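You operate a simulated robot arm through the tools that you are given. There is no shell and no other tool. Be economical: measure what you need, move in short steps, check, and stop when the job is done.

Carry out the task below with a simulated robot arm. There is one attempt and no reset: what you move stays moved.

Task
Stake the silver pivot into the knob in the press nest.
Fine: stop dial to SHORT for silver, LONG for gold; load it with the slide out, slide in, one stroke, slide out again.
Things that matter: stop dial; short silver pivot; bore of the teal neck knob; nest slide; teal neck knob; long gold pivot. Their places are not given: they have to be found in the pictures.

It is judged by the outcome, as a careful person would: the job done as asked, and still so three seconds after it is handed in. It fails if anything else is knocked over, pushed out of place, dropped, spilled or broken.

Robot
A 7-joint arm with a two-finger parallel gripper, fixed in place. Base frame: the origin is at the foot of the arm, x ahead of it, y to its left, z up; the work surface is at about z = 804. Readings come in mm, degrees, newtons and seconds.
With the tool pointing down near the work surface it reaches from about 300 to 700 mm from the base axis. Its first joint turns from -66.0 to 66.0 degrees. Payload 1.57 kg.
The tool frame sits at the grasp point between the pads (the TCP): z along the fingers, y along the line on which they close. The tips reach 30 mm beyond it. Largest opening 110 mm; finger width 24, thickness 12; the body of the gripper, 48 by 112 mm, starts 78 mm behind the TCP.
Orientation is that of the tool frame in the base frame, as a unit quaternion [x, y, z, w]. With the fingers straight down and closing along the base's y, the tool's x points along the base's -x, its y along +y and its z along -z.

Tools
- The arm moves only by the tool move_arm. Its argument "steps" is a list of rows, each an object of numbers (a shift or turn left out is 0, a gripper value left out holds the last): "x", "y", "z": the shift along the base's x, y, z in units of 200 mm (1.0 is 200 mm); "ax", "ay", "az": the turn, a rotation vector about the base's x, y, z in units of 180 degrees (1.0 is 180 degrees); "jaw": the gripper command, from -1 (shut) to 1 (fully open), values between in proportion. In form: [{"x": .., "y": .., "z": .., "ax": .., "ay": .., "az": .., "jaw": ..}, ...]. A call has 1 to 10 rows; each row is the pose to reach, as a shift and turn from the pose commanded when the call began. A call with a number of a shift or a turn outside -1 to 1 is refused whole. A row lasts 0.2 s, in which the tool goes at most 50 mm and 8.6 degrees; a call with a longer step from one row to the next is refused whole, and so is a gripper value outside its range. A pose out of reach is approached as far as the arm can. The call stops where the force on the tool passes 60 N (or 10 N more than at its start, if that is more) or the arm is blocked; 0.2 s more then pass. Each finger travels about 108 mm/s and halts on what it meets, pressing with about 42 N; the grip force reading is that of the motor and also rises with nothing between the fingers. The clock runs only during rows and for 0.2 s after the last one: add rows that repeat a pose to give the fingers time. It gives the time, the measured TCP pose, the force on the tool (base axes), the opening and the grip force at its end, in the units of the frame above (readings bear some noise), and new pictures: "views" is both (left out), scene, wrist or none.
- Cameras (640 x 400 px; columns grow to the right, rows downward): "scene" is fixed at [169.1, -394.9, 1399.7]; the picture's right is [0.74, -0.67, 0.00], its down [-0.40, -0.44, -0.80] and it looks along [0.54, 0.60, -0.59] (base axes); focal length 345 px, centre (320, 200). "wrist" rides on the gripper at [-36, 0, -80] in the tool frame; the picture's right is [0.00, -1.00, 0.00], its down [0.97, 0.00, -0.24] and it looks along [0.24, 0.00, 0.97] (tool axes); focal length 218 px, centre (320, 200).
- point_at(camera, pixels): there is no depth. For up to 12 entries [column, row, z] of the newest picture of that camera ("zoom" is the newest enlarged one), the place [x, y] in the base frame at which the ray of that pixel passes the height z, good to about 2 mm. No time passes.
- close_up(camera, box): a new picture of the part [left, top, right, bottom] of that camera's present view, enlarged. No time passes.
- job_done(): hands the job in; it is judged then, once.

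Keep the steps short. Do not move on a guess: measure, check each grasp and each placing, and mend mistakes. In all there are 80 turns and 120 pictures (those below and enlarged ones count). Leave the gripper open and the arm clear of the work at the hand-in unless told otherwise, and finish with a single line.

The tools are called after "Request:" as a command line: name --argument value ..., lists and objects as JSON in quotes. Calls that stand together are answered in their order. move_arm: Moves the arm, as the interface text tells. Its arguments: {"type":"object","properties":{"steps":{"type":"array"},"views":{"type":"string","enum":["both","scene","wrist","none"]}},"required":["steps"]} The other tools are called the same way: point_at (camera, pixels) gives the place at which the rays of pixels pass given heights; close_up (camera, box) takes an enlarged picture of a part of a camera's view; job_done () hands the job in.

At the start:

```text
clock: 0.0
eef_pos: [406.1, -96.7, 1195.0]
tcp_rot: [0.0, 1.0, 0.001, 0.0]
contact_force: [0.1, 0.0, 0.1]
grip_width: 109.7
grasp_force: 0.2
```

scene: 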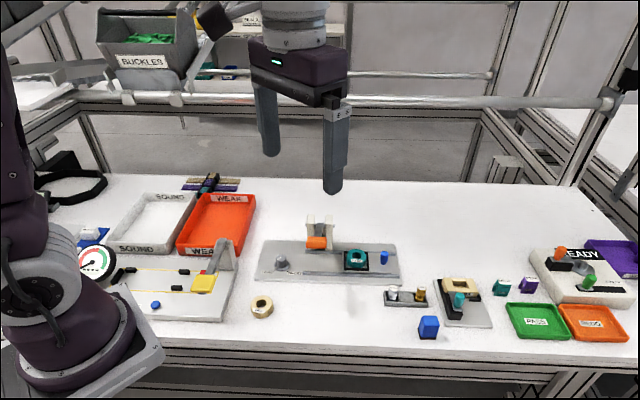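
wrist: 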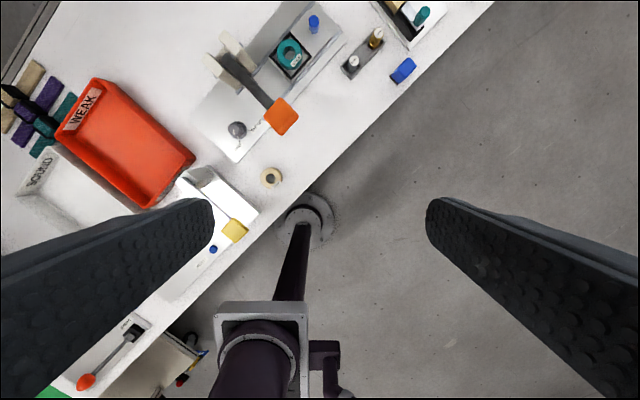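

I see the press around (330,255), with a grey dial at (281,262), a teal knob at (356,258) and a blue handle at (384,257). The pivots are on a block near (405,296). I'll enlarge these first.

Request:
close_up --camera "scene" --box '[250, 205, 410, 305]'

Request:
close_up --camera "scene" --box '[370, 265, 498, 345]'

Request:
close_up --camera "wrist" --box '[190, 0, 430, 150]'

```text
4.00 times, centred on (330, 255) of scene
```

zoom: 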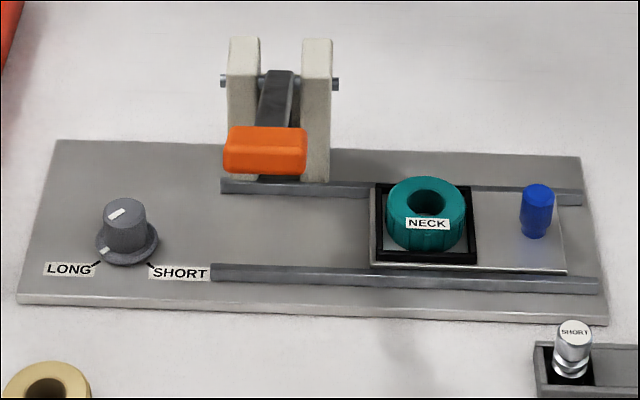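

```text
5.00 times, centred on (434, 305) of scene
```

zoom: 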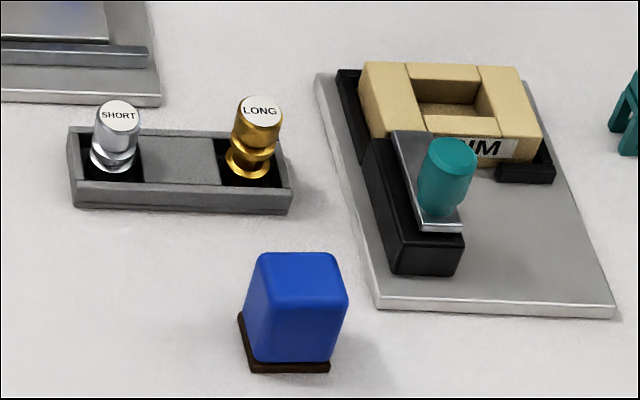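

```text
2.67 times, centred on (310, 75) of wrist
```

zoom: 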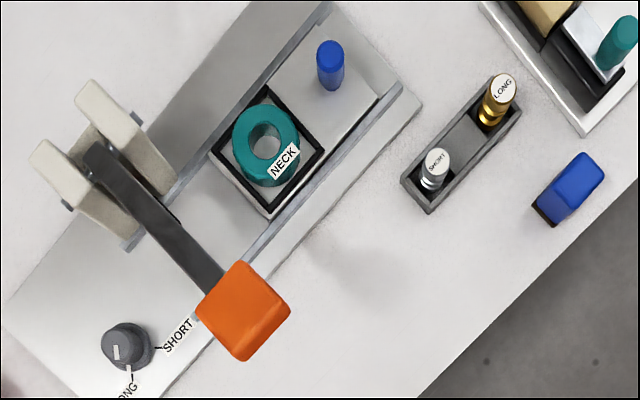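

The dial points at LONG, the slide is out and the lever is up. Next I measure the key points in both cameras and combine them to get heights.

Request:
point_at --camera "zoom" --pixels '[[118, 340, 850], [118, 340, 830], [265, 145, 830], [265, 145, 850], [330, 50, 850], [330, 50, 870], [437, 158, 830], [437, 158, 850], [430, 182, 810], [503, 88, 850], [243, 305, 900], [243, 305, 950]]'

Request:
point_at --camera "scene" --pixels '[[281, 257.5, 850], [281, 257.5, 830], [356.5, 254, 830], [356.5, 254, 850], [384.5, 252, 850], [384.5, 252, 870], [394, 288, 830], [394, 288, 850], [392.5, 298, 810], [422, 287, 850], [316, 242, 900], [316, 242, 950]]'

```text
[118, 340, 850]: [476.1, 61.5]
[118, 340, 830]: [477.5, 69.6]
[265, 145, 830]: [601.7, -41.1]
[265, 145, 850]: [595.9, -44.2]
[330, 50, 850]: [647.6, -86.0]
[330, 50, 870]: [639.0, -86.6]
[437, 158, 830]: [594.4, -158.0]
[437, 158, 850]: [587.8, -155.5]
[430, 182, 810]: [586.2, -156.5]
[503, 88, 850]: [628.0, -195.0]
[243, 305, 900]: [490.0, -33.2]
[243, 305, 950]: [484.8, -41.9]
```

```text
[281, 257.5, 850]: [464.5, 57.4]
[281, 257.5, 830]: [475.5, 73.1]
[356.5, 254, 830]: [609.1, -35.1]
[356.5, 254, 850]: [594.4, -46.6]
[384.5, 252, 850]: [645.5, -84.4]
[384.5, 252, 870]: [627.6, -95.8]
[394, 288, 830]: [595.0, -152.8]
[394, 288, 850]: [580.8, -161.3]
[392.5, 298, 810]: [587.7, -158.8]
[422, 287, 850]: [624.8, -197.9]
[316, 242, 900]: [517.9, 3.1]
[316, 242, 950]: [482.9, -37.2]
```

The dial is at about (477,69), the knob bore at (598,-43), the slide handle at (647,-86) and the silver pivot at (590,-156). The raised lever handle is near z 947. I'll move above the dial for a closer look, staying well above the lever.

Request:
move_arm --steps '[{"x": 0.1, "y": 0.17, "z": -0.1}, {"x": 0.2, "y": 0.34, "z": -0.2}, {"x": 0.3, "y": 0.5, "z": -0.35}, {"x": 0.4, "y": 0.66, "z": -0.5}, {"x": 0.47, "y": 0.82, "z": -0.6}, {"x": 0.47, "y": 0.82, "z": -0.6}]' --views "wrist"

```text
clock: 1.4
eef_pos: [501.5, 69.7, 1075.3]
tcp_rot: [0.0, 1.0, 0.0, 0.0]
contact_force: [0.5, -0.2, -0.3]
grip_width: 109.9
grasp_force: 0.0
```

wrist: 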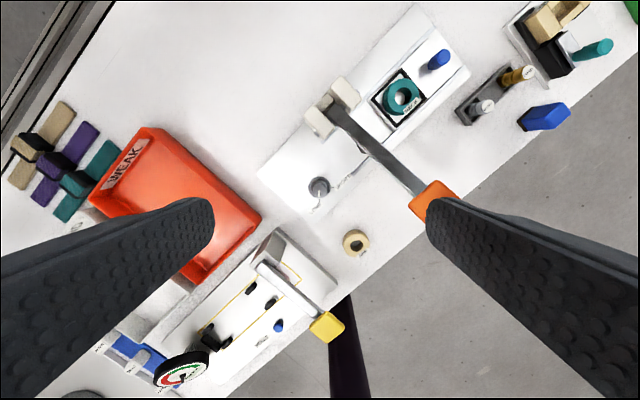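

Request:
close_up --camera "wrist" --box '[280, 155, 376, 215]'

```text
6.67 times, centred on (328, 185) of wrist
```

zoom: 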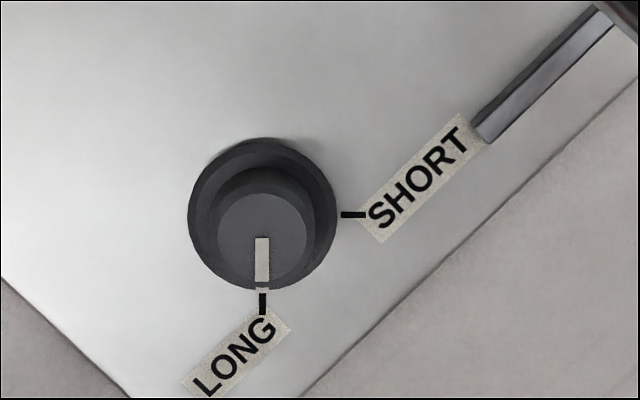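

The pointer is along base -x (LONG). The SHORT tick is along base -y, so the turn is +90° about z. I'll measure the centre, the size and the rail direction.

Request:
point_at --camera "zoom" --pixels '[[262, 214, 816], [262, 303, 815], [353, 214, 815], [263, 238, 833], [215, 238, 833], [311, 238, 833], [263, 290, 833], [480, 140, 822], [610, 20, 822]]'

Request:
point_at --camera "wrist" --pixels '[[402, 95, 840], [440, 57, 848], [432, 198, 947], [335, 100, 900], [486, 105, 840], [528, 73, 845]]'

Request:
close_up --camera "scene" --box '[240, 230, 320, 280]'

Request:
close_up --camera "wrist" --box '[290, 10, 482, 130]'

```text
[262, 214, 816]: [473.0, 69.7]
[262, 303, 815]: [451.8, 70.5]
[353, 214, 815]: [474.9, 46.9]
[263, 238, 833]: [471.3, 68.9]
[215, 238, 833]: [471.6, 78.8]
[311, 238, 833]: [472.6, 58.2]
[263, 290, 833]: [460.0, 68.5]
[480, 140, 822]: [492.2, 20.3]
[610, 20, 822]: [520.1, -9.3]
```

```text
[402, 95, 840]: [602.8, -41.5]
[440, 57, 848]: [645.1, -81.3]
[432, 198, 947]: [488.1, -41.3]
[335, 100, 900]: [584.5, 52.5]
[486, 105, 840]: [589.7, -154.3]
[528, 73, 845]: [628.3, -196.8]
```

```text
8.00 times, centred on (280, 255) of scene
```

zoom: 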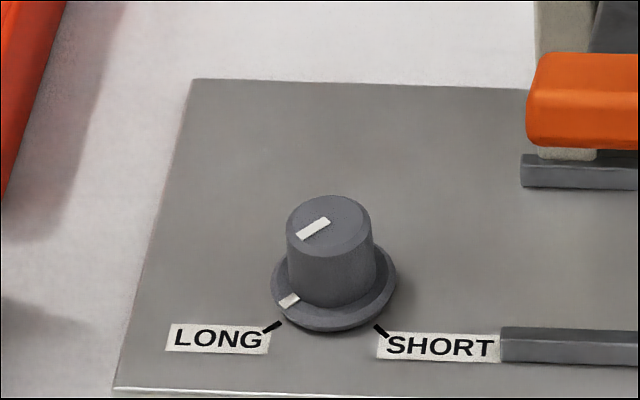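

```text
3.33 times, centred on (386, 70) of wrist
```

zoom: 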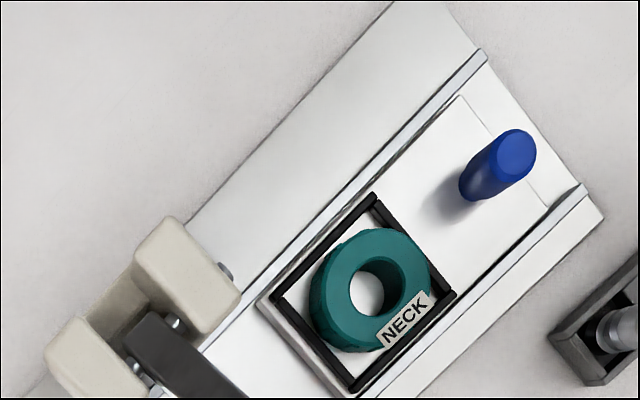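

The dial axis is at about (473,69.5), with the cap about 21 mm across and its top near z 836. The lever stays clear. I'll go over the dial with the tool turned -45° and the jaw half open, and check before going lower.

Request:
move_arm --steps '[{"x": -0.03, "z": -0.12, "az": -0.042, "jaw": 0.1}, {"x": -0.06, "z": -0.24, "az": -0.084, "jaw": 0.1}, {"x": -0.09, "z": -0.36, "az": -0.126}, {"x": -0.12, "z": -0.48, "az": -0.168}, {"x": -0.14, "z": -0.6, "az": -0.21}, {"x": -0.14, "z": -0.725, "az": -0.25}, {"x": -0.14, "z": -0.725, "az": -0.25}]' --views "both"

```text
clock: 3.0
eef_pos: [472.5, 67.2, 928.8]
tcp_rot: [0.383, 0.924, -0.001, -0.001]
contact_force: [-0.6, -0.1, 0.4]
grip_width: 60.5
grasp_force: 0.1
```

scene: 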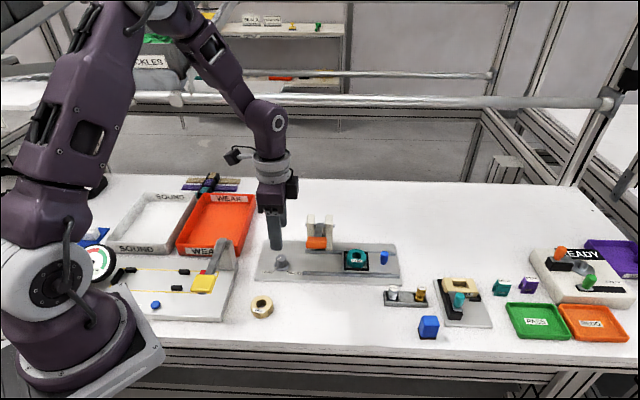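
wrist: 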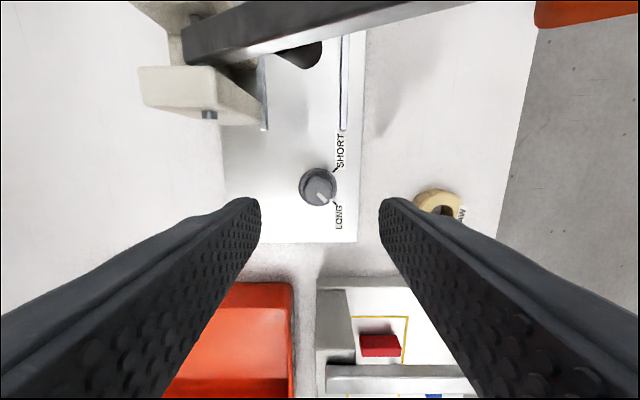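

Request:
close_up --camera "wrist" --box '[272, 155, 368, 215]'

Request:
point_at --camera "wrist" --pixels '[[318, 187, 818], [320, 188, 835], [264, 128, 822], [264, 60, 822], [343, 128, 822], [345, 40, 822]]'

```text
6.67 times, centred on (320, 185) of wrist
```

zoom: 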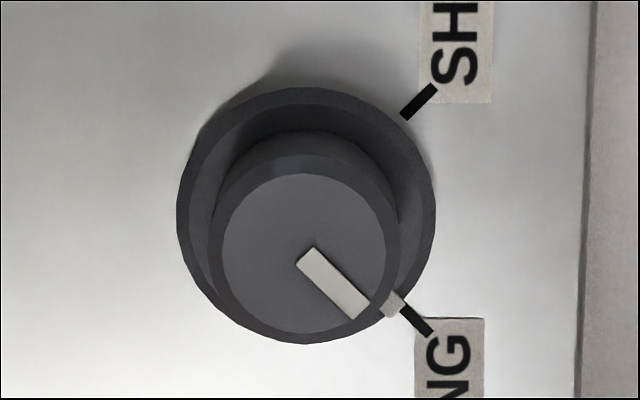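

```text
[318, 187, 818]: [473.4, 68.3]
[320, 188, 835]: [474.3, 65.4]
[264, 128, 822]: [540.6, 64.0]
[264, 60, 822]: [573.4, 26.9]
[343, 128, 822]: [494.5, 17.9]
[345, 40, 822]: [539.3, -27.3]
```

Request:
point_at --camera "zoom" --pixels '[[306, 216, 817], [304, 255, 838], [304, 255, 842], [304, 255, 834], [212, 250, 838], [398, 250, 838]]'

Request:
point_at --camera "scene" --pixels '[[281.4, 258.3, 834], [281.4, 258.3, 838], [281.4, 258.3, 842]]'

```text
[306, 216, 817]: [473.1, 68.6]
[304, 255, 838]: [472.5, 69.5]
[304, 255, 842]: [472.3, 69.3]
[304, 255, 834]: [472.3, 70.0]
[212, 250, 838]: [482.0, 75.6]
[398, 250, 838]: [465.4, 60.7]
```

```text
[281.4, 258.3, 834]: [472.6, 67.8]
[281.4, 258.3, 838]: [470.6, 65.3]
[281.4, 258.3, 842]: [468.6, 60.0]
```

The dial centre is (472.8, 69). I'll lower until the tips are just above the flange, then close on the cap.

Request:
move_arm --steps '[{"x": 0.003, "y": 0.008, "z": -0.18}, {"x": 0.003, "y": 0.008, "z": -0.3}, {"x": 0.003, "y": 0.008, "z": -0.365}, {"x": 0.003, "y": 0.008, "z": -0.365}, {"x": 0.003, "y": 0.008, "z": -0.365, "jaw": -0.6}, {"x": 0.003, "y": 0.008, "z": -0.365, "jaw": -0.75}, {"x": 0.003, "y": 0.008, "z": -0.365, "jaw": -0.75}]' --views "both"

```text
clock: 4.6
eef_pos: [470.3, 69.5, 856.4]
tcp_rot: [0.383, 0.924, 0.0, 0.0]
contact_force: [3.1, 4.1, -12.8]
grip_width: 24.0
grasp_force: 35.9
```

scene: 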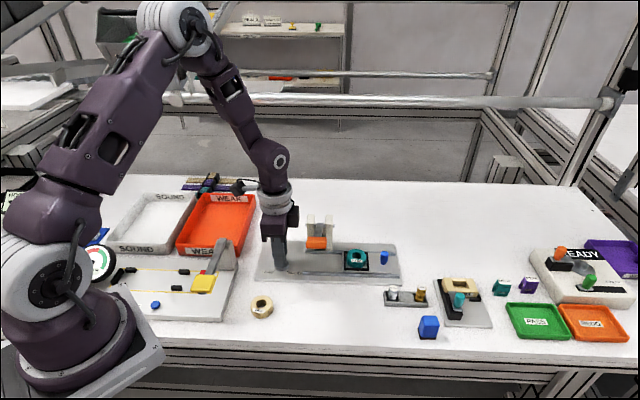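
wrist: 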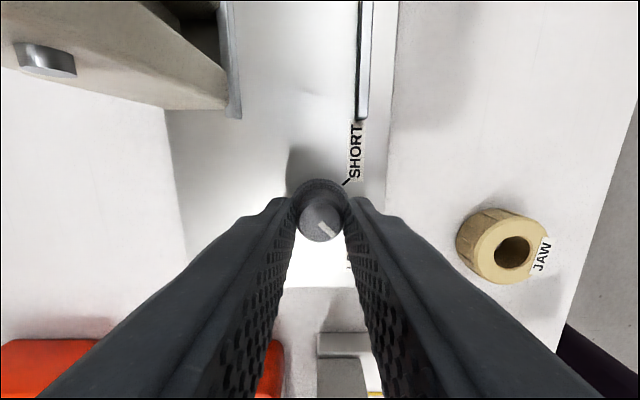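

The cap is gripped at 24 mm. I'll rotate +85° now and check.

Request:
move_arm --steps '[{"az": 0.047}, {"az": 0.094}, {"az": 0.141}, {"az": 0.188}, {"az": 0.235}, {"az": 0.282}, {"az": 0.329}, {"az": 0.376}, {"az": 0.423}, {"az": 0.47}]' --views "wrist"

```text
clock: 6.8
eef_pos: [471.4, 69.8, 856.0]
tcp_rot: [-0.339, 0.941, 0.0, 0.0]
contact_force: [3.0, 6.6, -12.5]
grip_width: 23.6
grasp_force: 35.9
```

wrist: 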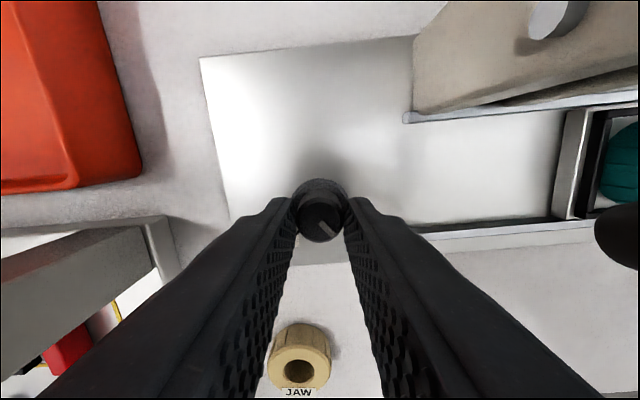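

The pointer turned with the jaws. I'll finish the last 5.4°, open, and rise to check.

Request:
move_arm --steps '[{"az": 0.03}, {"az": 0.03}, {"az": 0.03, "jaw": -0.2}, {"az": 0.03, "jaw": -0.1}, {"az": 0.03, "z": 0.2, "jaw": -0.1}, {"az": 0.03, "z": 0.4, "jaw": -0.1}, {"az": 0.03, "z": 0.4}]' --views "wrist"

Request:
close_up --camera "wrist" --box '[272, 155, 368, 215]'

```text
clock: 8.4
eef_pos: [471.6, 68.8, 937.1]
tcp_rot: [-0.383, 0.924, 0.0, 0.0]
contact_force: [0.1, -0.3, -0.2]
grip_width: 49.6
grasp_force: 0.0
```

wrist: 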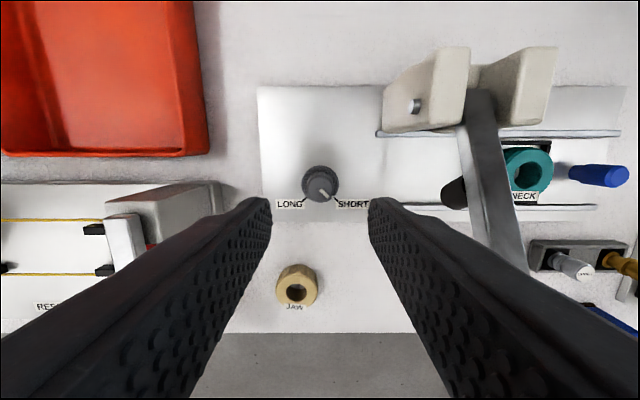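

```text
6.67 times, centred on (320, 185) of wrist
```

zoom: 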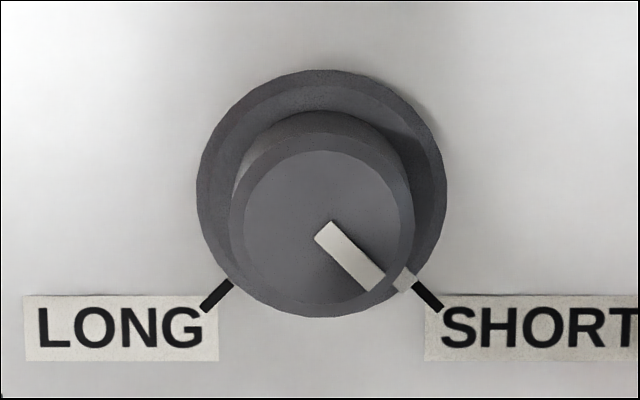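

The dial now reads SHORT. I'll rise and go over the silver pivot, turning back to -45° on the way.

Request:
move_arm --steps '[{"z": 0.24}, {"z": 0.48}, {"z": 0.7, "az": -0.045}, {"x": 0.1, "y": -0.18, "z": 0.7, "az": -0.09}, {"x": 0.2, "y": -0.36, "z": 0.7, "az": -0.135}, {"x": 0.3, "y": -0.54, "z": 0.7, "az": -0.18}, {"x": 0.4, "y": -0.72, "z": 0.7, "az": -0.225}, {"x": 0.5, "y": -0.9, "z": 0.7, "az": -0.27}, {"x": 0.59, "y": -1.0, "z": 0.7, "az": -0.315}, {"x": 0.59, "y": -1.0, "z": 0.7, "az": -0.36}]' --views "none"

Request:
move_arm --steps '[{"y": -0.06, "z": -0.1, "az": -0.045}, {"y": -0.12, "z": -0.25, "az": -0.09}, {"y": -0.12, "z": -0.4, "az": -0.14}, {"y": -0.12, "z": -0.5, "az": -0.14}, {"y": -0.12, "z": -0.5, "az": -0.14}]' --views "both"

```text
clock: 10.6
eef_pos: [590.1, -132.6, 1076.4]
tcp_rot: [0.173, 0.985, 0.0, 0.001]
contact_force: [0.9, 0.6, 0.3]
grip_width: 49.3
grasp_force: 0.0
```

```text
refused: row 3 steps farther than a row can; nothing moved
```

Request:
move_arm --steps '[{"y": -0.06, "z": -0.1, "az": -0.046}, {"y": -0.12, "z": -0.25, "az": -0.092}, {"y": -0.12, "z": -0.4, "az": -0.138}, {"y": -0.12, "z": -0.5, "az": -0.14}, {"y": -0.12, "z": -0.5, "az": -0.14}]' --views "both"

Request:
close_up --camera "wrist" --box '[256, 130, 384, 210]'

Request:
close_up --camera "scene" --box '[372, 275, 436, 315]'

```text
clock: 11.8
eef_pos: [589.7, -155.4, 976.3]
tcp_rot: [0.384, 0.923, 0.0, 0.001]
contact_force: [0.3, -0.1, 0.5]
grip_width: 49.4
grasp_force: 0.1
```

scene: 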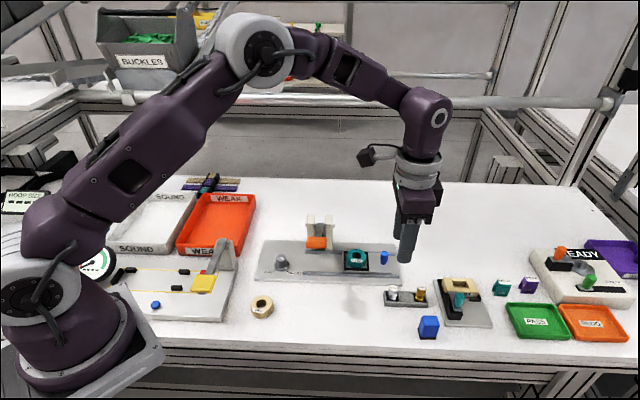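
wrist: 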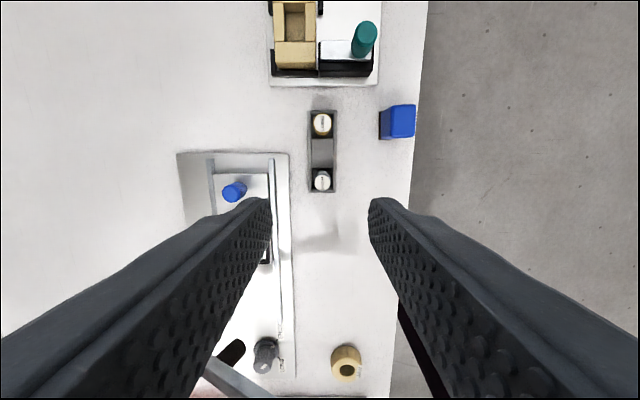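

```text
5.00 times, centred on (320, 170) of wrist
```

zoom: 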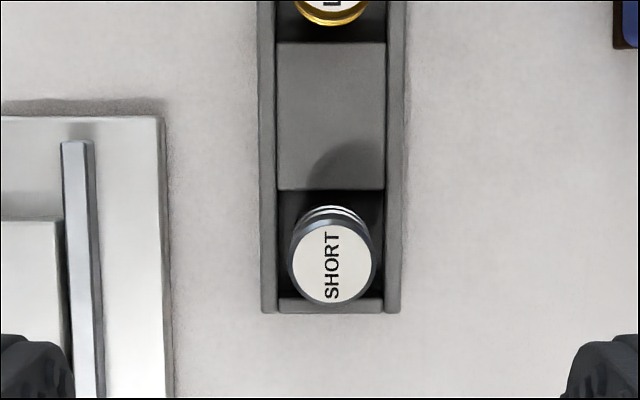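

```text
10.00 times, centred on (404, 295) of scene
```

zoom: 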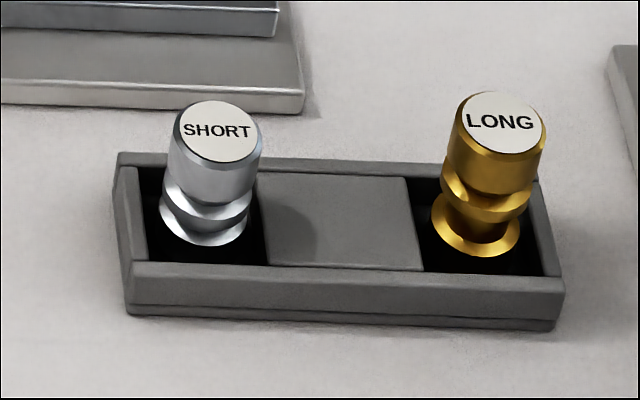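

Request:
point_at --camera "zoom" --pixels '[[219, 132, 835], [219, 132, 840], [219, 132, 845], [205, 222, 808], [205, 222, 815], [178, 120, 840], [262, 135, 840], [120, 155, 820], [535, 175, 820], [565, 280, 820], [128, 265, 820], [128, 310, 804]]'

Request:
point_at --camera "wrist" --pixels '[[322.4, 182.4, 835], [322.4, 182.4, 840], [322.4, 182.4, 845], [314.4, 180, 840], [331, 180, 840], [308, 192.5, 820], [336, 192.5, 820], [308, 111, 820], [336, 111, 820], [321, 172.5, 810]]'

```text
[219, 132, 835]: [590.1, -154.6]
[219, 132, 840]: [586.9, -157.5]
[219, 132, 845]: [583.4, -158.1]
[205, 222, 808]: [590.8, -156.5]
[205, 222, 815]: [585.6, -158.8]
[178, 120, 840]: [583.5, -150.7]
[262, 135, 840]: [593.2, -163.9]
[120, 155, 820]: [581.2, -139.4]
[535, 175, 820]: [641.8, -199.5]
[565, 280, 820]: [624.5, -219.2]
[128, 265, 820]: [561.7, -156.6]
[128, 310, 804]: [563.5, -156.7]
```

```text
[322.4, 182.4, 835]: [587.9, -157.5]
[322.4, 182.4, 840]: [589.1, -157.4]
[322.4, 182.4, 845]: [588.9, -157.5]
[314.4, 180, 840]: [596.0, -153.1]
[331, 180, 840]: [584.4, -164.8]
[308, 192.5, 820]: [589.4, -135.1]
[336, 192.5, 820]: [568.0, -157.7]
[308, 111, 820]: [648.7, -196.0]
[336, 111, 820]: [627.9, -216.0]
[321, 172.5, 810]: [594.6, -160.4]
```

The silver pivot is at about (589,-157), top near z 837, and the tray walls reach about z 819. I'll lower to TCP z 854 and close gently.

Request:
move_arm --steps '[{"x": -0.003, "y": -0.007, "z": -0.2}, {"x": -0.003, "y": -0.007, "z": -0.4}, {"x": -0.003, "y": -0.007, "z": -0.55}, {"x": -0.003, "y": -0.007, "z": -0.61}, {"x": -0.003, "y": -0.007, "z": -0.61}]' --views "both"

Request:
close_up --camera "scene" --box '[372, 260, 452, 310]'

```text
clock: 13.0
eef_pos: [589.9, -156.4, 856.3]
tcp_rot: [0.382, 0.924, 0.001, 0.0]
contact_force: [-0.1, 0.5, 0.0]
grip_width: 49.4
grasp_force: 0.0
```

scene: 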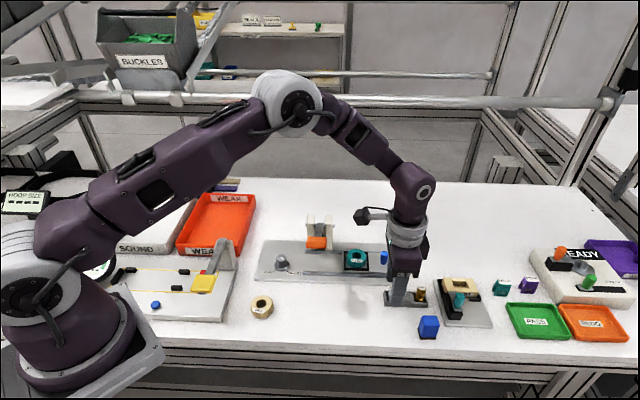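
wrist: 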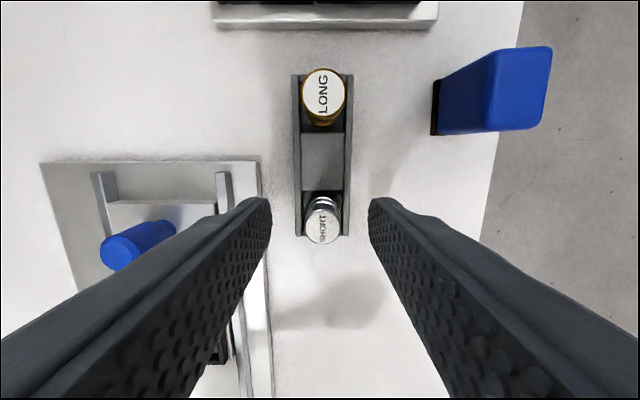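

```text
8.00 times, centred on (412, 285) of scene
```

zoom: 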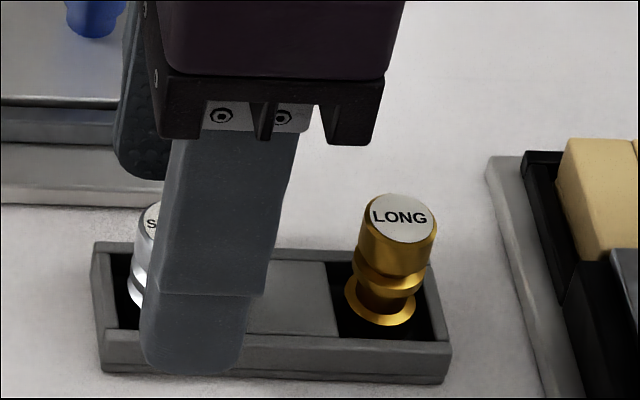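

Request:
point_at --camera "wrist" --pixels '[[322.5, 228, 837], [322.5, 228, 840], [305, 228, 837], [341, 228, 837]]'

Request:
close_up --camera "wrist" --box '[272, 180, 368, 240]'

```text
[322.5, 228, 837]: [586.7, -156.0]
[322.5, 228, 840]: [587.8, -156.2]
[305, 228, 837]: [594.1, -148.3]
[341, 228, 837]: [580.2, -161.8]
```

```text
6.67 times, centred on (320, 210) of wrist
```

zoom: 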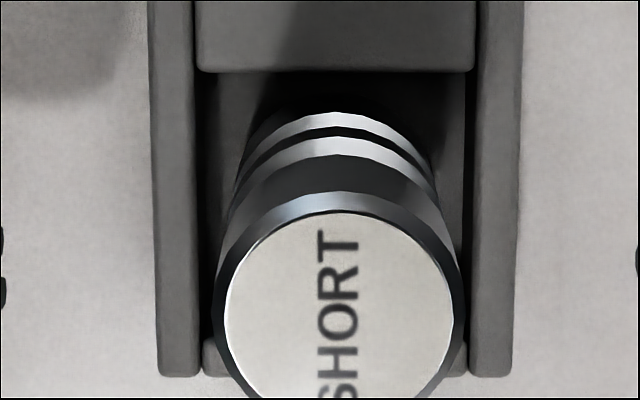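

Pivot centre is at (587.3,-156). I'll shift by about 2 mm and close.

Request:
move_arm --steps '[{"x": -0.012, "y": 0.002}, {"x": -0.012, "y": 0.002, "jaw": -0.4}, {"x": -0.012, "y": 0.002, "jaw": -0.8}, {"x": -0.012, "y": 0.002, "jaw": -0.8}, {"x": -0.012, "y": 0.002, "jaw": -0.8}]' --views "wrist"

```text
clock: 14.2
eef_pos: [586.4, -156.7, 854.8]
tcp_rot: [0.383, 0.924, 0.001, 0.0]
contact_force: [-0.1, 0.8, -0.2]
grip_width: 16.3
grasp_force: 31.4
```

wrist: 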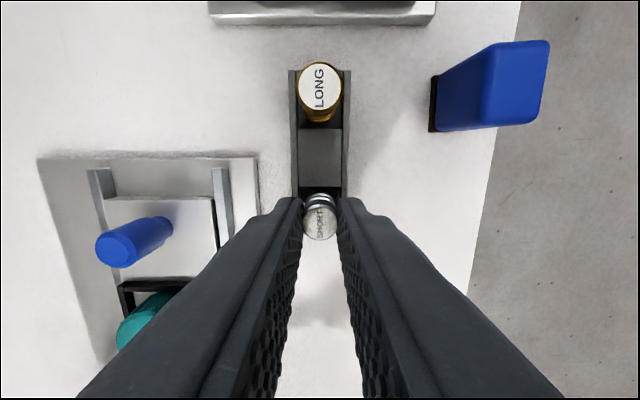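

Gripped at 16.3 mm. Next I lift straight up and look.

Request:
move_arm --steps '[{"z": 0.1}, {"z": 0.3}, {"z": 0.5}, {"z": 0.5}]' --views "both"

Request:
close_up --camera "scene" --box '[340, 210, 468, 290]'

```text
clock: 15.2
eef_pos: [587.6, -157.3, 955.6]
tcp_rot: [0.383, 0.924, 0.0, -0.001]
contact_force: [-0.3, 1.1, 0.1]
grip_width: 16.2
grasp_force: 31.9
```

scene: 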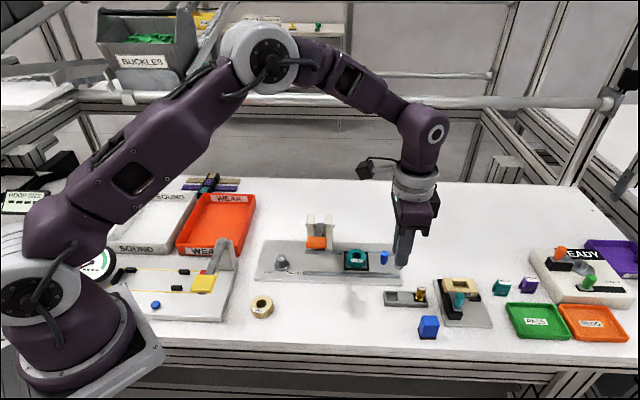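
wrist: 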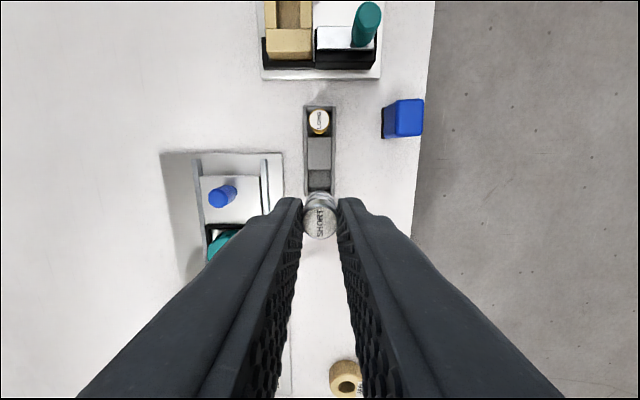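

```text
5.00 times, centred on (404, 250) of scene
```

zoom: 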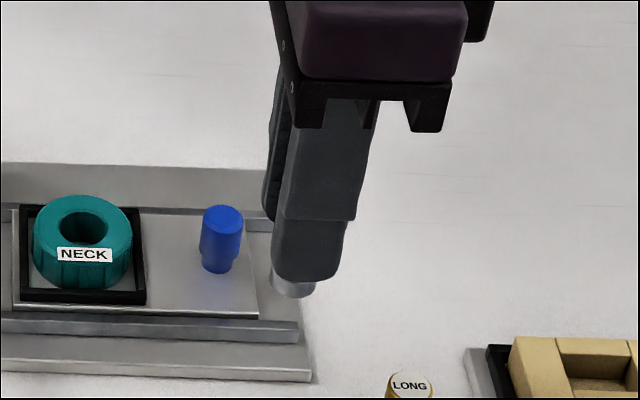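

The pivot is held, and about 15 mm of it shows below the tips. To measure the bore, I'll rise high over the press so the wrist camera sees the knob in front of the fingers.

Request:
move_arm --steps '[{"z": 0.24}, {"z": 0.48, "y": 0.05}, {"x": -0.03, "y": 0.25, "z": 0.55}, {"x": -0.06, "y": 0.45, "z": 0.55}, {"x": -0.1, "y": 0.65, "z": 0.55}, {"x": -0.13, "y": 0.78, "z": 0.55}, {"x": -0.13, "y": 0.78, "z": 0.55}]' --views "wrist"

Request:
close_up --camera "wrist" --box '[256, 105, 384, 185]'

Request:
close_up --camera "scene" --box '[324, 230, 404, 280]'

```text
clock: 16.8
eef_pos: [561.4, -0.7, 1065.2]
tcp_rot: [0.383, 0.924, 0.0, 0.0]
contact_force: [0.6, -0.3, -0.1]
grip_width: 16.5
grasp_force: 31.3
```

wrist: 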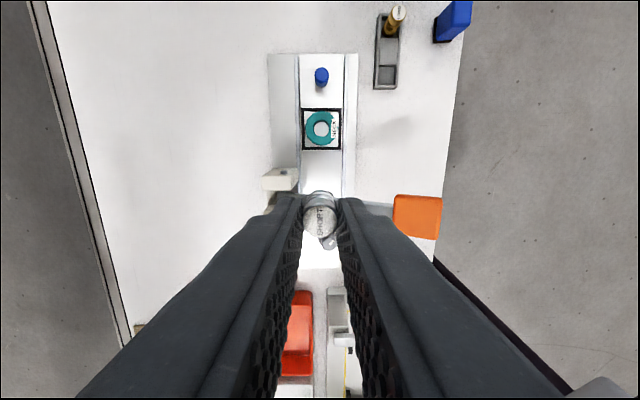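

```text
5.00 times, centred on (320, 145) of wrist
```

zoom: 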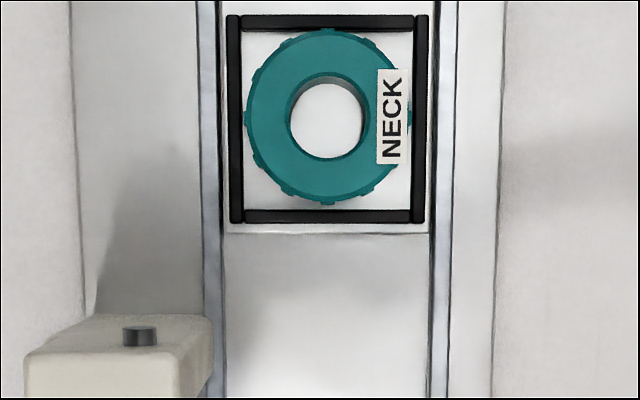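

```text
8.00 times, centred on (364, 255) of scene
```

zoom: 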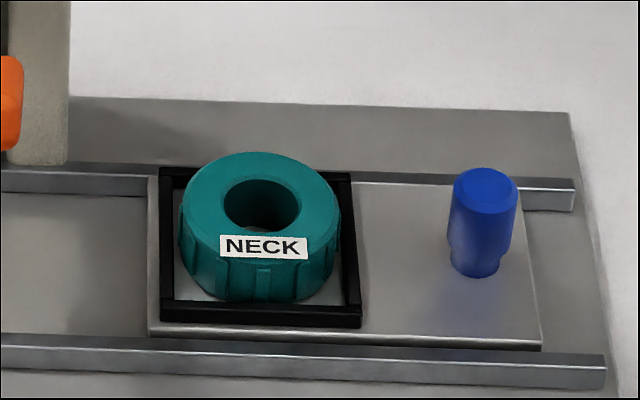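

Request:
point_at --camera "zoom" --pixels '[[262, 204, 832], [262, 204, 837], [262, 204, 842], [224, 204, 837], [300, 204, 837], [265, 280, 815], [260, 205, 830], [485, 190, 848], [485, 190, 852], [476, 265, 820]]'

Request:
point_at --camera "wrist" --pixels '[[321.4, 128.2, 832], [321.4, 128.2, 837], [321.4, 128.2, 842], [312.8, 128.2, 837], [330, 128.2, 837], [321, 73, 848], [321, 73, 852], [305, 135, 822], [342, 135, 822]]'

```text
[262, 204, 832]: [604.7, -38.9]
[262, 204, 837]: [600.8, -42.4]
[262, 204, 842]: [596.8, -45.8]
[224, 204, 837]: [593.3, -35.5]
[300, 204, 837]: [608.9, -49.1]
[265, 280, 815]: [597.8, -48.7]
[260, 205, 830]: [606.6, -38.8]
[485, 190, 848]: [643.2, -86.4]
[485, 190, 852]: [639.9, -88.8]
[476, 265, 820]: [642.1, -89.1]
```

```text
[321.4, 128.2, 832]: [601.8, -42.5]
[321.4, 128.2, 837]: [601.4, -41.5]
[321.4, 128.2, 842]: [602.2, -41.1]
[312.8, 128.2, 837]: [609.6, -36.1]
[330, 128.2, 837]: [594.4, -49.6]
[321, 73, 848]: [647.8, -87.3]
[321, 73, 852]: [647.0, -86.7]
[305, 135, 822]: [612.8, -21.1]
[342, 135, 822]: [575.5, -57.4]
```

The bore centre is at (601.3,-42), with the knob top near z 837. I'll check how the pivot sits in the jaws.

Request:
close_up --camera "wrist" --box '[280, 180, 360, 260]'

```text
5.00 times, centred on (320, 220) of wrist
```

zoom: 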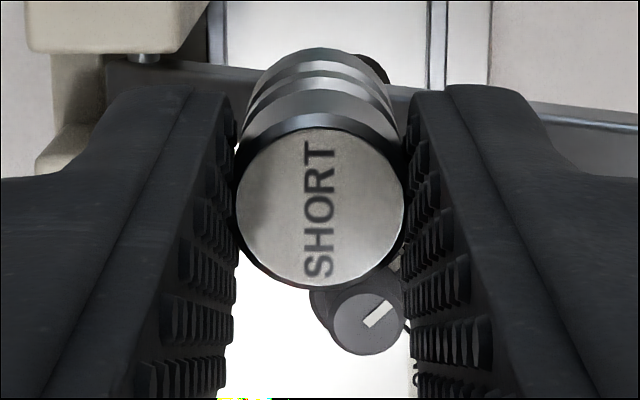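

The pivot is centred in the jaws (offset under 1 mm), its top about 20 mm below the TCP. I'll move over the bore, lower to z 905, and check.

Request:
move_arm --steps '[{"x": 0.1, "y": -0.1}, {"x": 0.199, "y": -0.206, "z": -0.05}, {"x": 0.199, "y": -0.206, "z": -0.25}, {"x": 0.199, "y": -0.206, "z": -0.45}, {"x": 0.199, "y": -0.206, "z": -0.65}, {"x": 0.199, "y": -0.206, "z": -0.8}, {"x": 0.199, "y": -0.206, "z": -0.8}]' --views "both"

Request:
close_up --camera "scene" --box '[310, 215, 406, 275]'

Request:
close_up --camera "wrist" --box '[256, 165, 384, 245]'

```text
clock: 18.4
eef_pos: [601.4, -41.4, 905.1]
tcp_rot: [0.383, 0.924, 0.0, 0.001]
contact_force: [0.2, 0.1, -0.4]
grip_width: 16.2
grasp_force: 31.8
```

scene: 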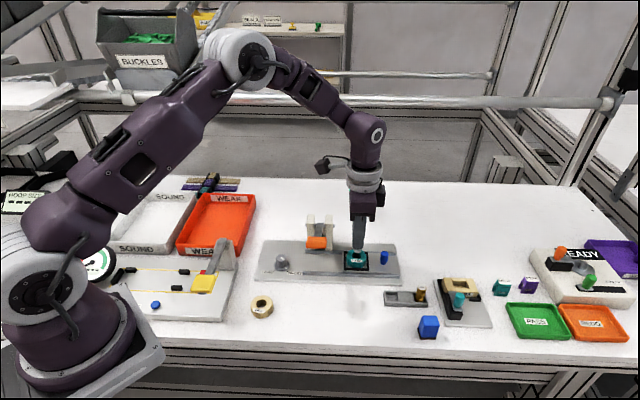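
wrist: 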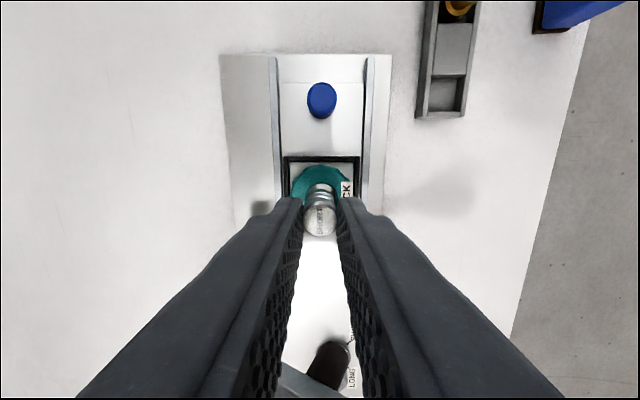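

```text
6.67 times, centred on (358, 245) of scene
```

zoom: 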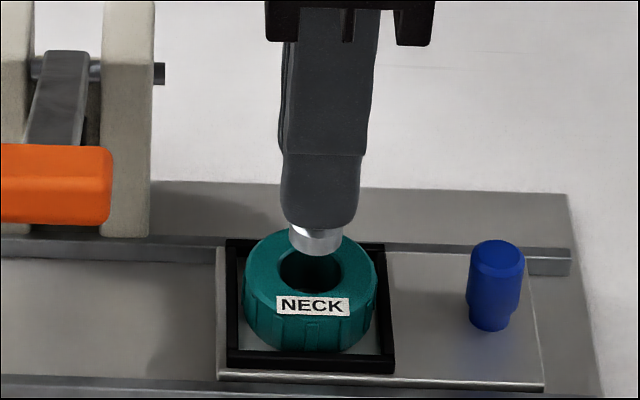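

```text
5.00 times, centred on (320, 205) of wrist
```

zoom: 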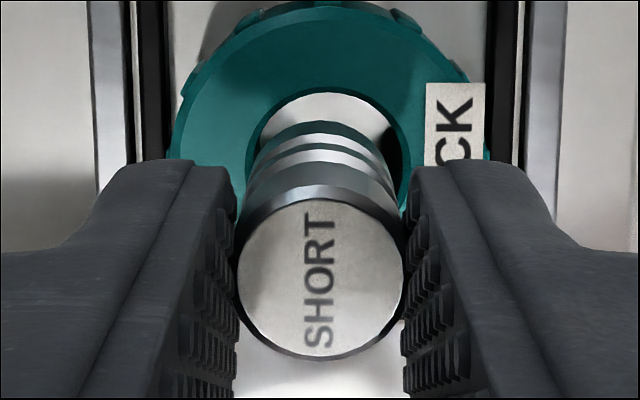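

Request:
point_at --camera "zoom" --pixels '[[330, 82, 837], [330, 3, 837], [172, 140, 837], [487, 140, 837], [244, 165, 837], [412, 165, 837]]'

```text
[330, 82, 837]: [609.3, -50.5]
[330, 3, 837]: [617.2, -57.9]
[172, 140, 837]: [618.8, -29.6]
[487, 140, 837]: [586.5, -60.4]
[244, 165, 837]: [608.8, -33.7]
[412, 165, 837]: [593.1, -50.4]
```

The bore centre refines to (600.7,-42.3). I'll shift by under 1 mm and lower into the bore, reading the force.

Request:
move_arm --steps '[{"x": -0.004, "y": -0.0045}, {"x": -0.004, "y": -0.0045, "z": -0.05}, {"x": -0.004, "y": -0.0045, "z": -0.1}, {"x": -0.004, "y": -0.0045, "z": -0.15}, {"x": -0.004, "y": -0.0045, "z": -0.16}]' --views "wrist"

Request:
close_up --camera "scene" --box '[310, 215, 406, 275]'

```text
clock: 19.6
eef_pos: [601.1, -42.0, 873.5]
tcp_rot: [0.382, 0.924, 0.0, 0.001]
contact_force: [-3.5, 0.0, 13.1]
grip_width: 16.7
grasp_force: 31.4
```

wrist: 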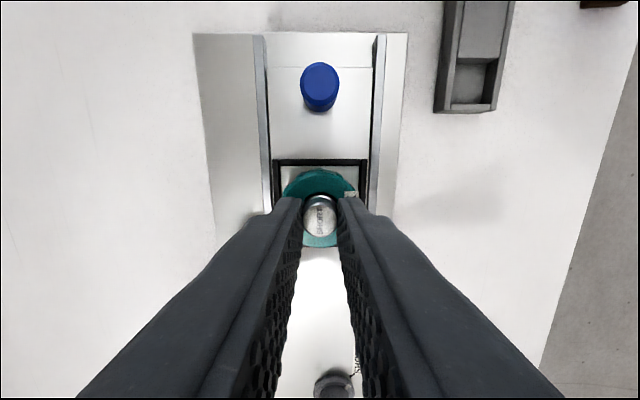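

```text
6.67 times, centred on (358, 245) of scene
```

zoom: 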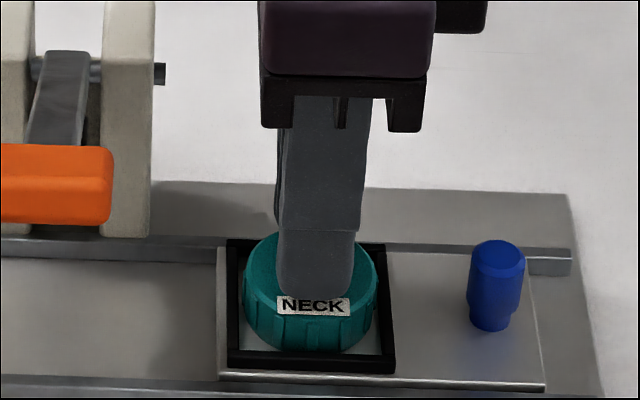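

There is contact at z 873.5 with 13 N upward. I need to see whether that's a seat or the rim.

Request:
close_up --camera "wrist" --box '[280, 160, 360, 260]'

Request:
close_up --camera "scene" --box '[336, 240, 376, 265]'

```text
4.00 times, centred on (320, 210) of wrist
```

zoom: 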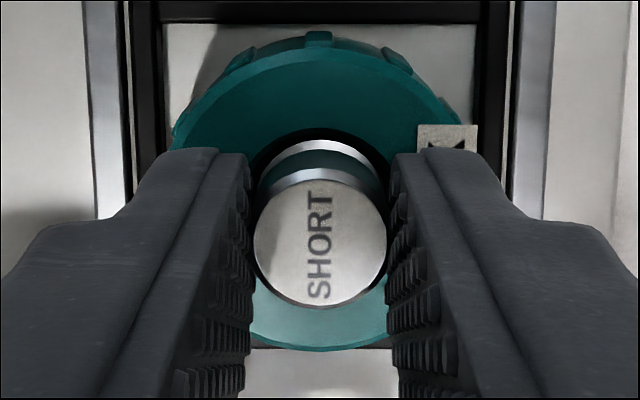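

```text
16.00 times, centred on (356, 252) of scene
```

zoom: 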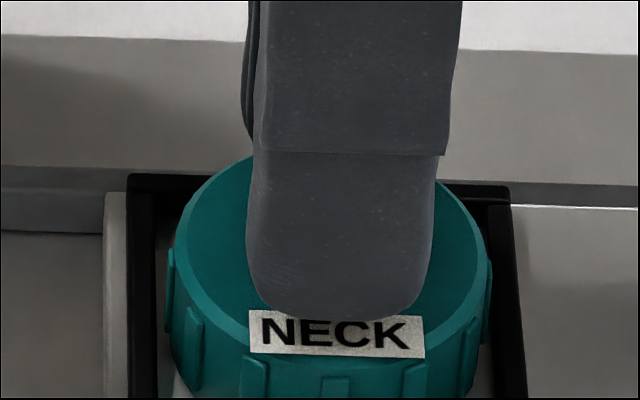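

The lower flange is inside the bore with an even gap all round, and the force fits the pivot standing on the nest floor (pivot about 30 mm long). I'll release and rise.

Request:
move_arm --steps '[{"jaw": -0.4}, {"jaw": -0.2}, {"jaw": -0.2}, {"z": 0.1}, {"z": 0.3}, {"z": 0.4}]' --views "both"

Request:
close_up --camera "scene" --box '[316, 225, 396, 275]'

Request:
close_up --camera "wrist" --box '[256, 160, 384, 240]'

```text
clock: 21.0
eef_pos: [600.5, -41.9, 954.5]
tcp_rot: [0.382, 0.924, 0.0, 0.0]
contact_force: [0.1, -0.6, 0.0]
grip_width: 43.8
grasp_force: 0.0
```

scene: 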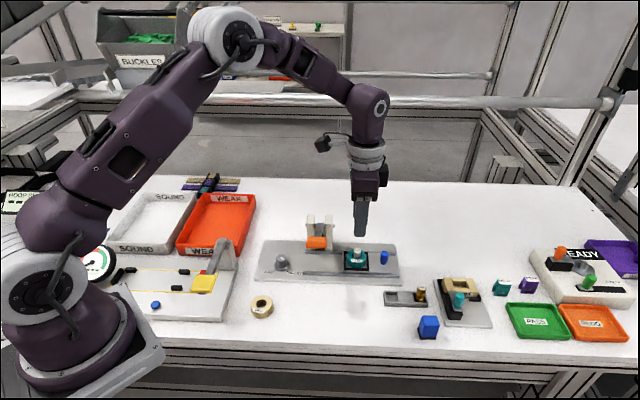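
wrist: 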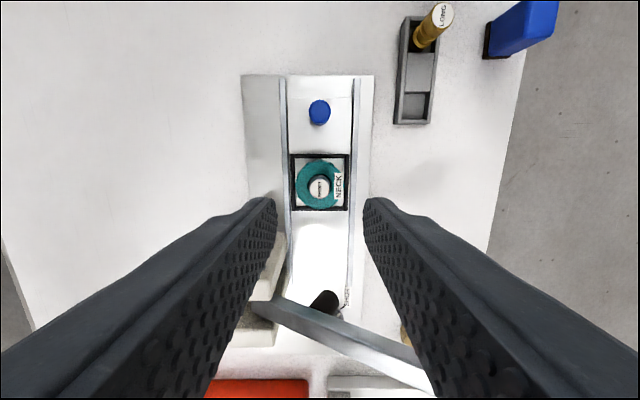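

```text
8.00 times, centred on (356, 250) of scene
```

zoom: 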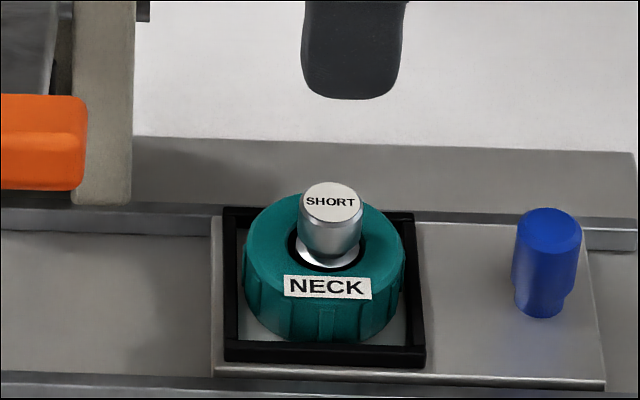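

```text
5.00 times, centred on (320, 200) of wrist
```

zoom: 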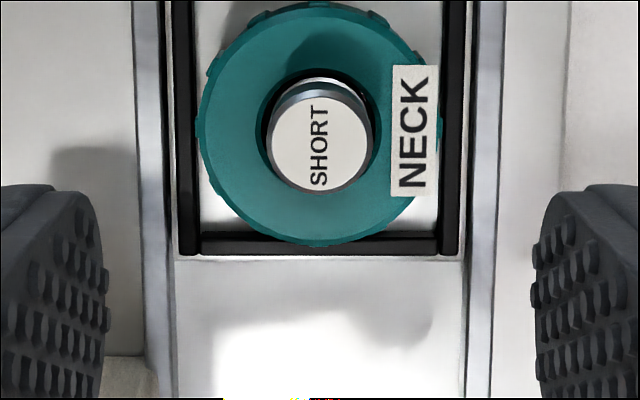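

The pivot stands upright in the knob. Next is the slide. I'll measure the blue handle from this closer view.

Request:
close_up --camera "wrist" --box '[288, 90, 352, 130]'

Request:
close_up --camera "scene" --box '[364, 240, 404, 265]'

Request:
point_at --camera "wrist" --pixels '[[319.5, 112, 846], [319.5, 112, 850], [319.5, 112, 854], [319.5, 181, 854], [285, 150, 823], [350, 150, 823]]'

Request:
point_at --camera "scene" --pixels '[[384.5, 253.5, 846], [384.5, 253.5, 850], [384.5, 253.5, 854], [357.5, 250.5, 854], [383, 263.5, 822], [383, 263.5, 818]]'

```text
10.00 times, centred on (320, 110) of wrist
```

zoom: 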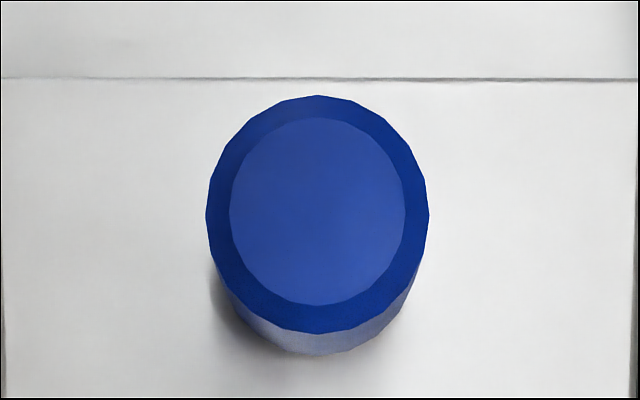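

```text
16.00 times, centred on (384, 252) of scene
```

zoom: 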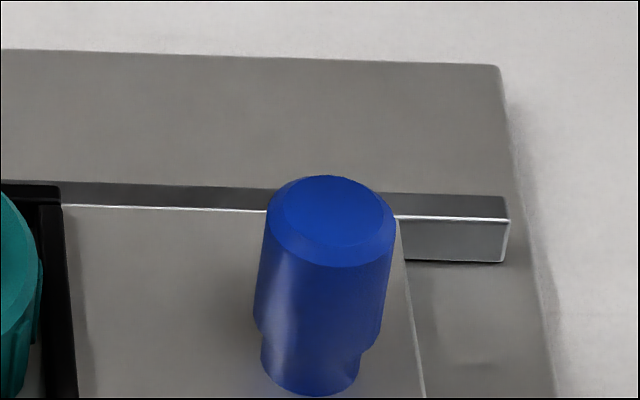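

```text
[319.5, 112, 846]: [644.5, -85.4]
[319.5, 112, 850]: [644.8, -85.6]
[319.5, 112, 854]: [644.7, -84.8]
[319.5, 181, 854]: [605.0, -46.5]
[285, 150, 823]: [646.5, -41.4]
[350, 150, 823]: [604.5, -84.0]
```

```text
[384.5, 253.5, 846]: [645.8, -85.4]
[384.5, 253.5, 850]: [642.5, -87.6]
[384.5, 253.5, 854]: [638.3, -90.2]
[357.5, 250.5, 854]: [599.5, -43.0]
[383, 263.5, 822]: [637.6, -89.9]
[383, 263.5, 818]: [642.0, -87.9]
```

The handle is at about (644.8,-86), top near z 847. I'll go over it, lower to z 861, and close across the slide.

Request:
move_arm --steps '[{"x": 0.11, "y": -0.11}, {"x": 0.221, "y": -0.22}, {"x": 0.221, "y": -0.22, "z": -0.2}, {"x": 0.221, "y": -0.22, "z": -0.36}, {"x": 0.221, "y": -0.22, "z": -0.465}, {"x": 0.221, "y": -0.22, "z": -0.465}]' --views "wrist"

Request:
close_up --camera "scene" --box '[340, 225, 420, 275]'

```text
clock: 22.4
eef_pos: [644.3, -86.2, 859.8]
tcp_rot: [0.383, 0.924, 0.001, 0.0]
contact_force: [0.3, -0.4, 0.1]
grip_width: 44.1
grasp_force: 0.0
```

wrist: 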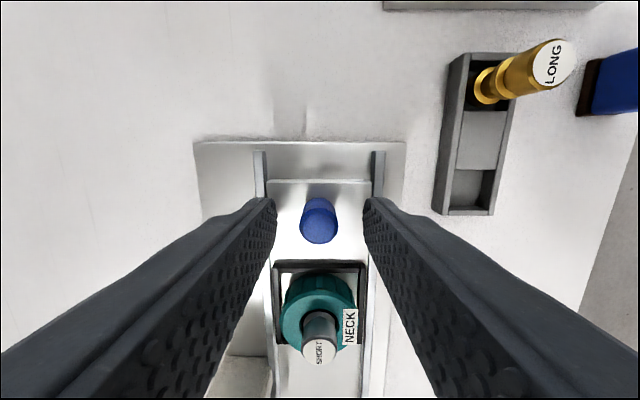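

```text
8.00 times, centred on (380, 250) of scene
```

zoom: 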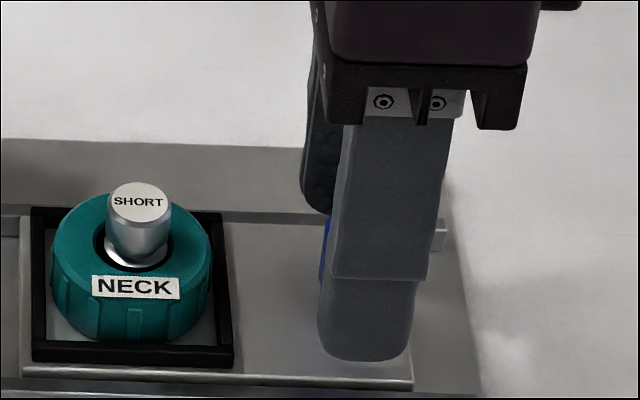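

Request:
move_arm --steps '[{"jaw": -0.5}, {"jaw": -0.8}, {"jaw": -0.8}]' --views "none"

```text
clock: 23.2
eef_pos: [643.4, -86.8, 859.8]
tcp_rot: [0.382, 0.924, -0.001, 0.0]
contact_force: [2.8, 3.7, -3.3]
grip_width: 16.9
grasp_force: 32.1
```

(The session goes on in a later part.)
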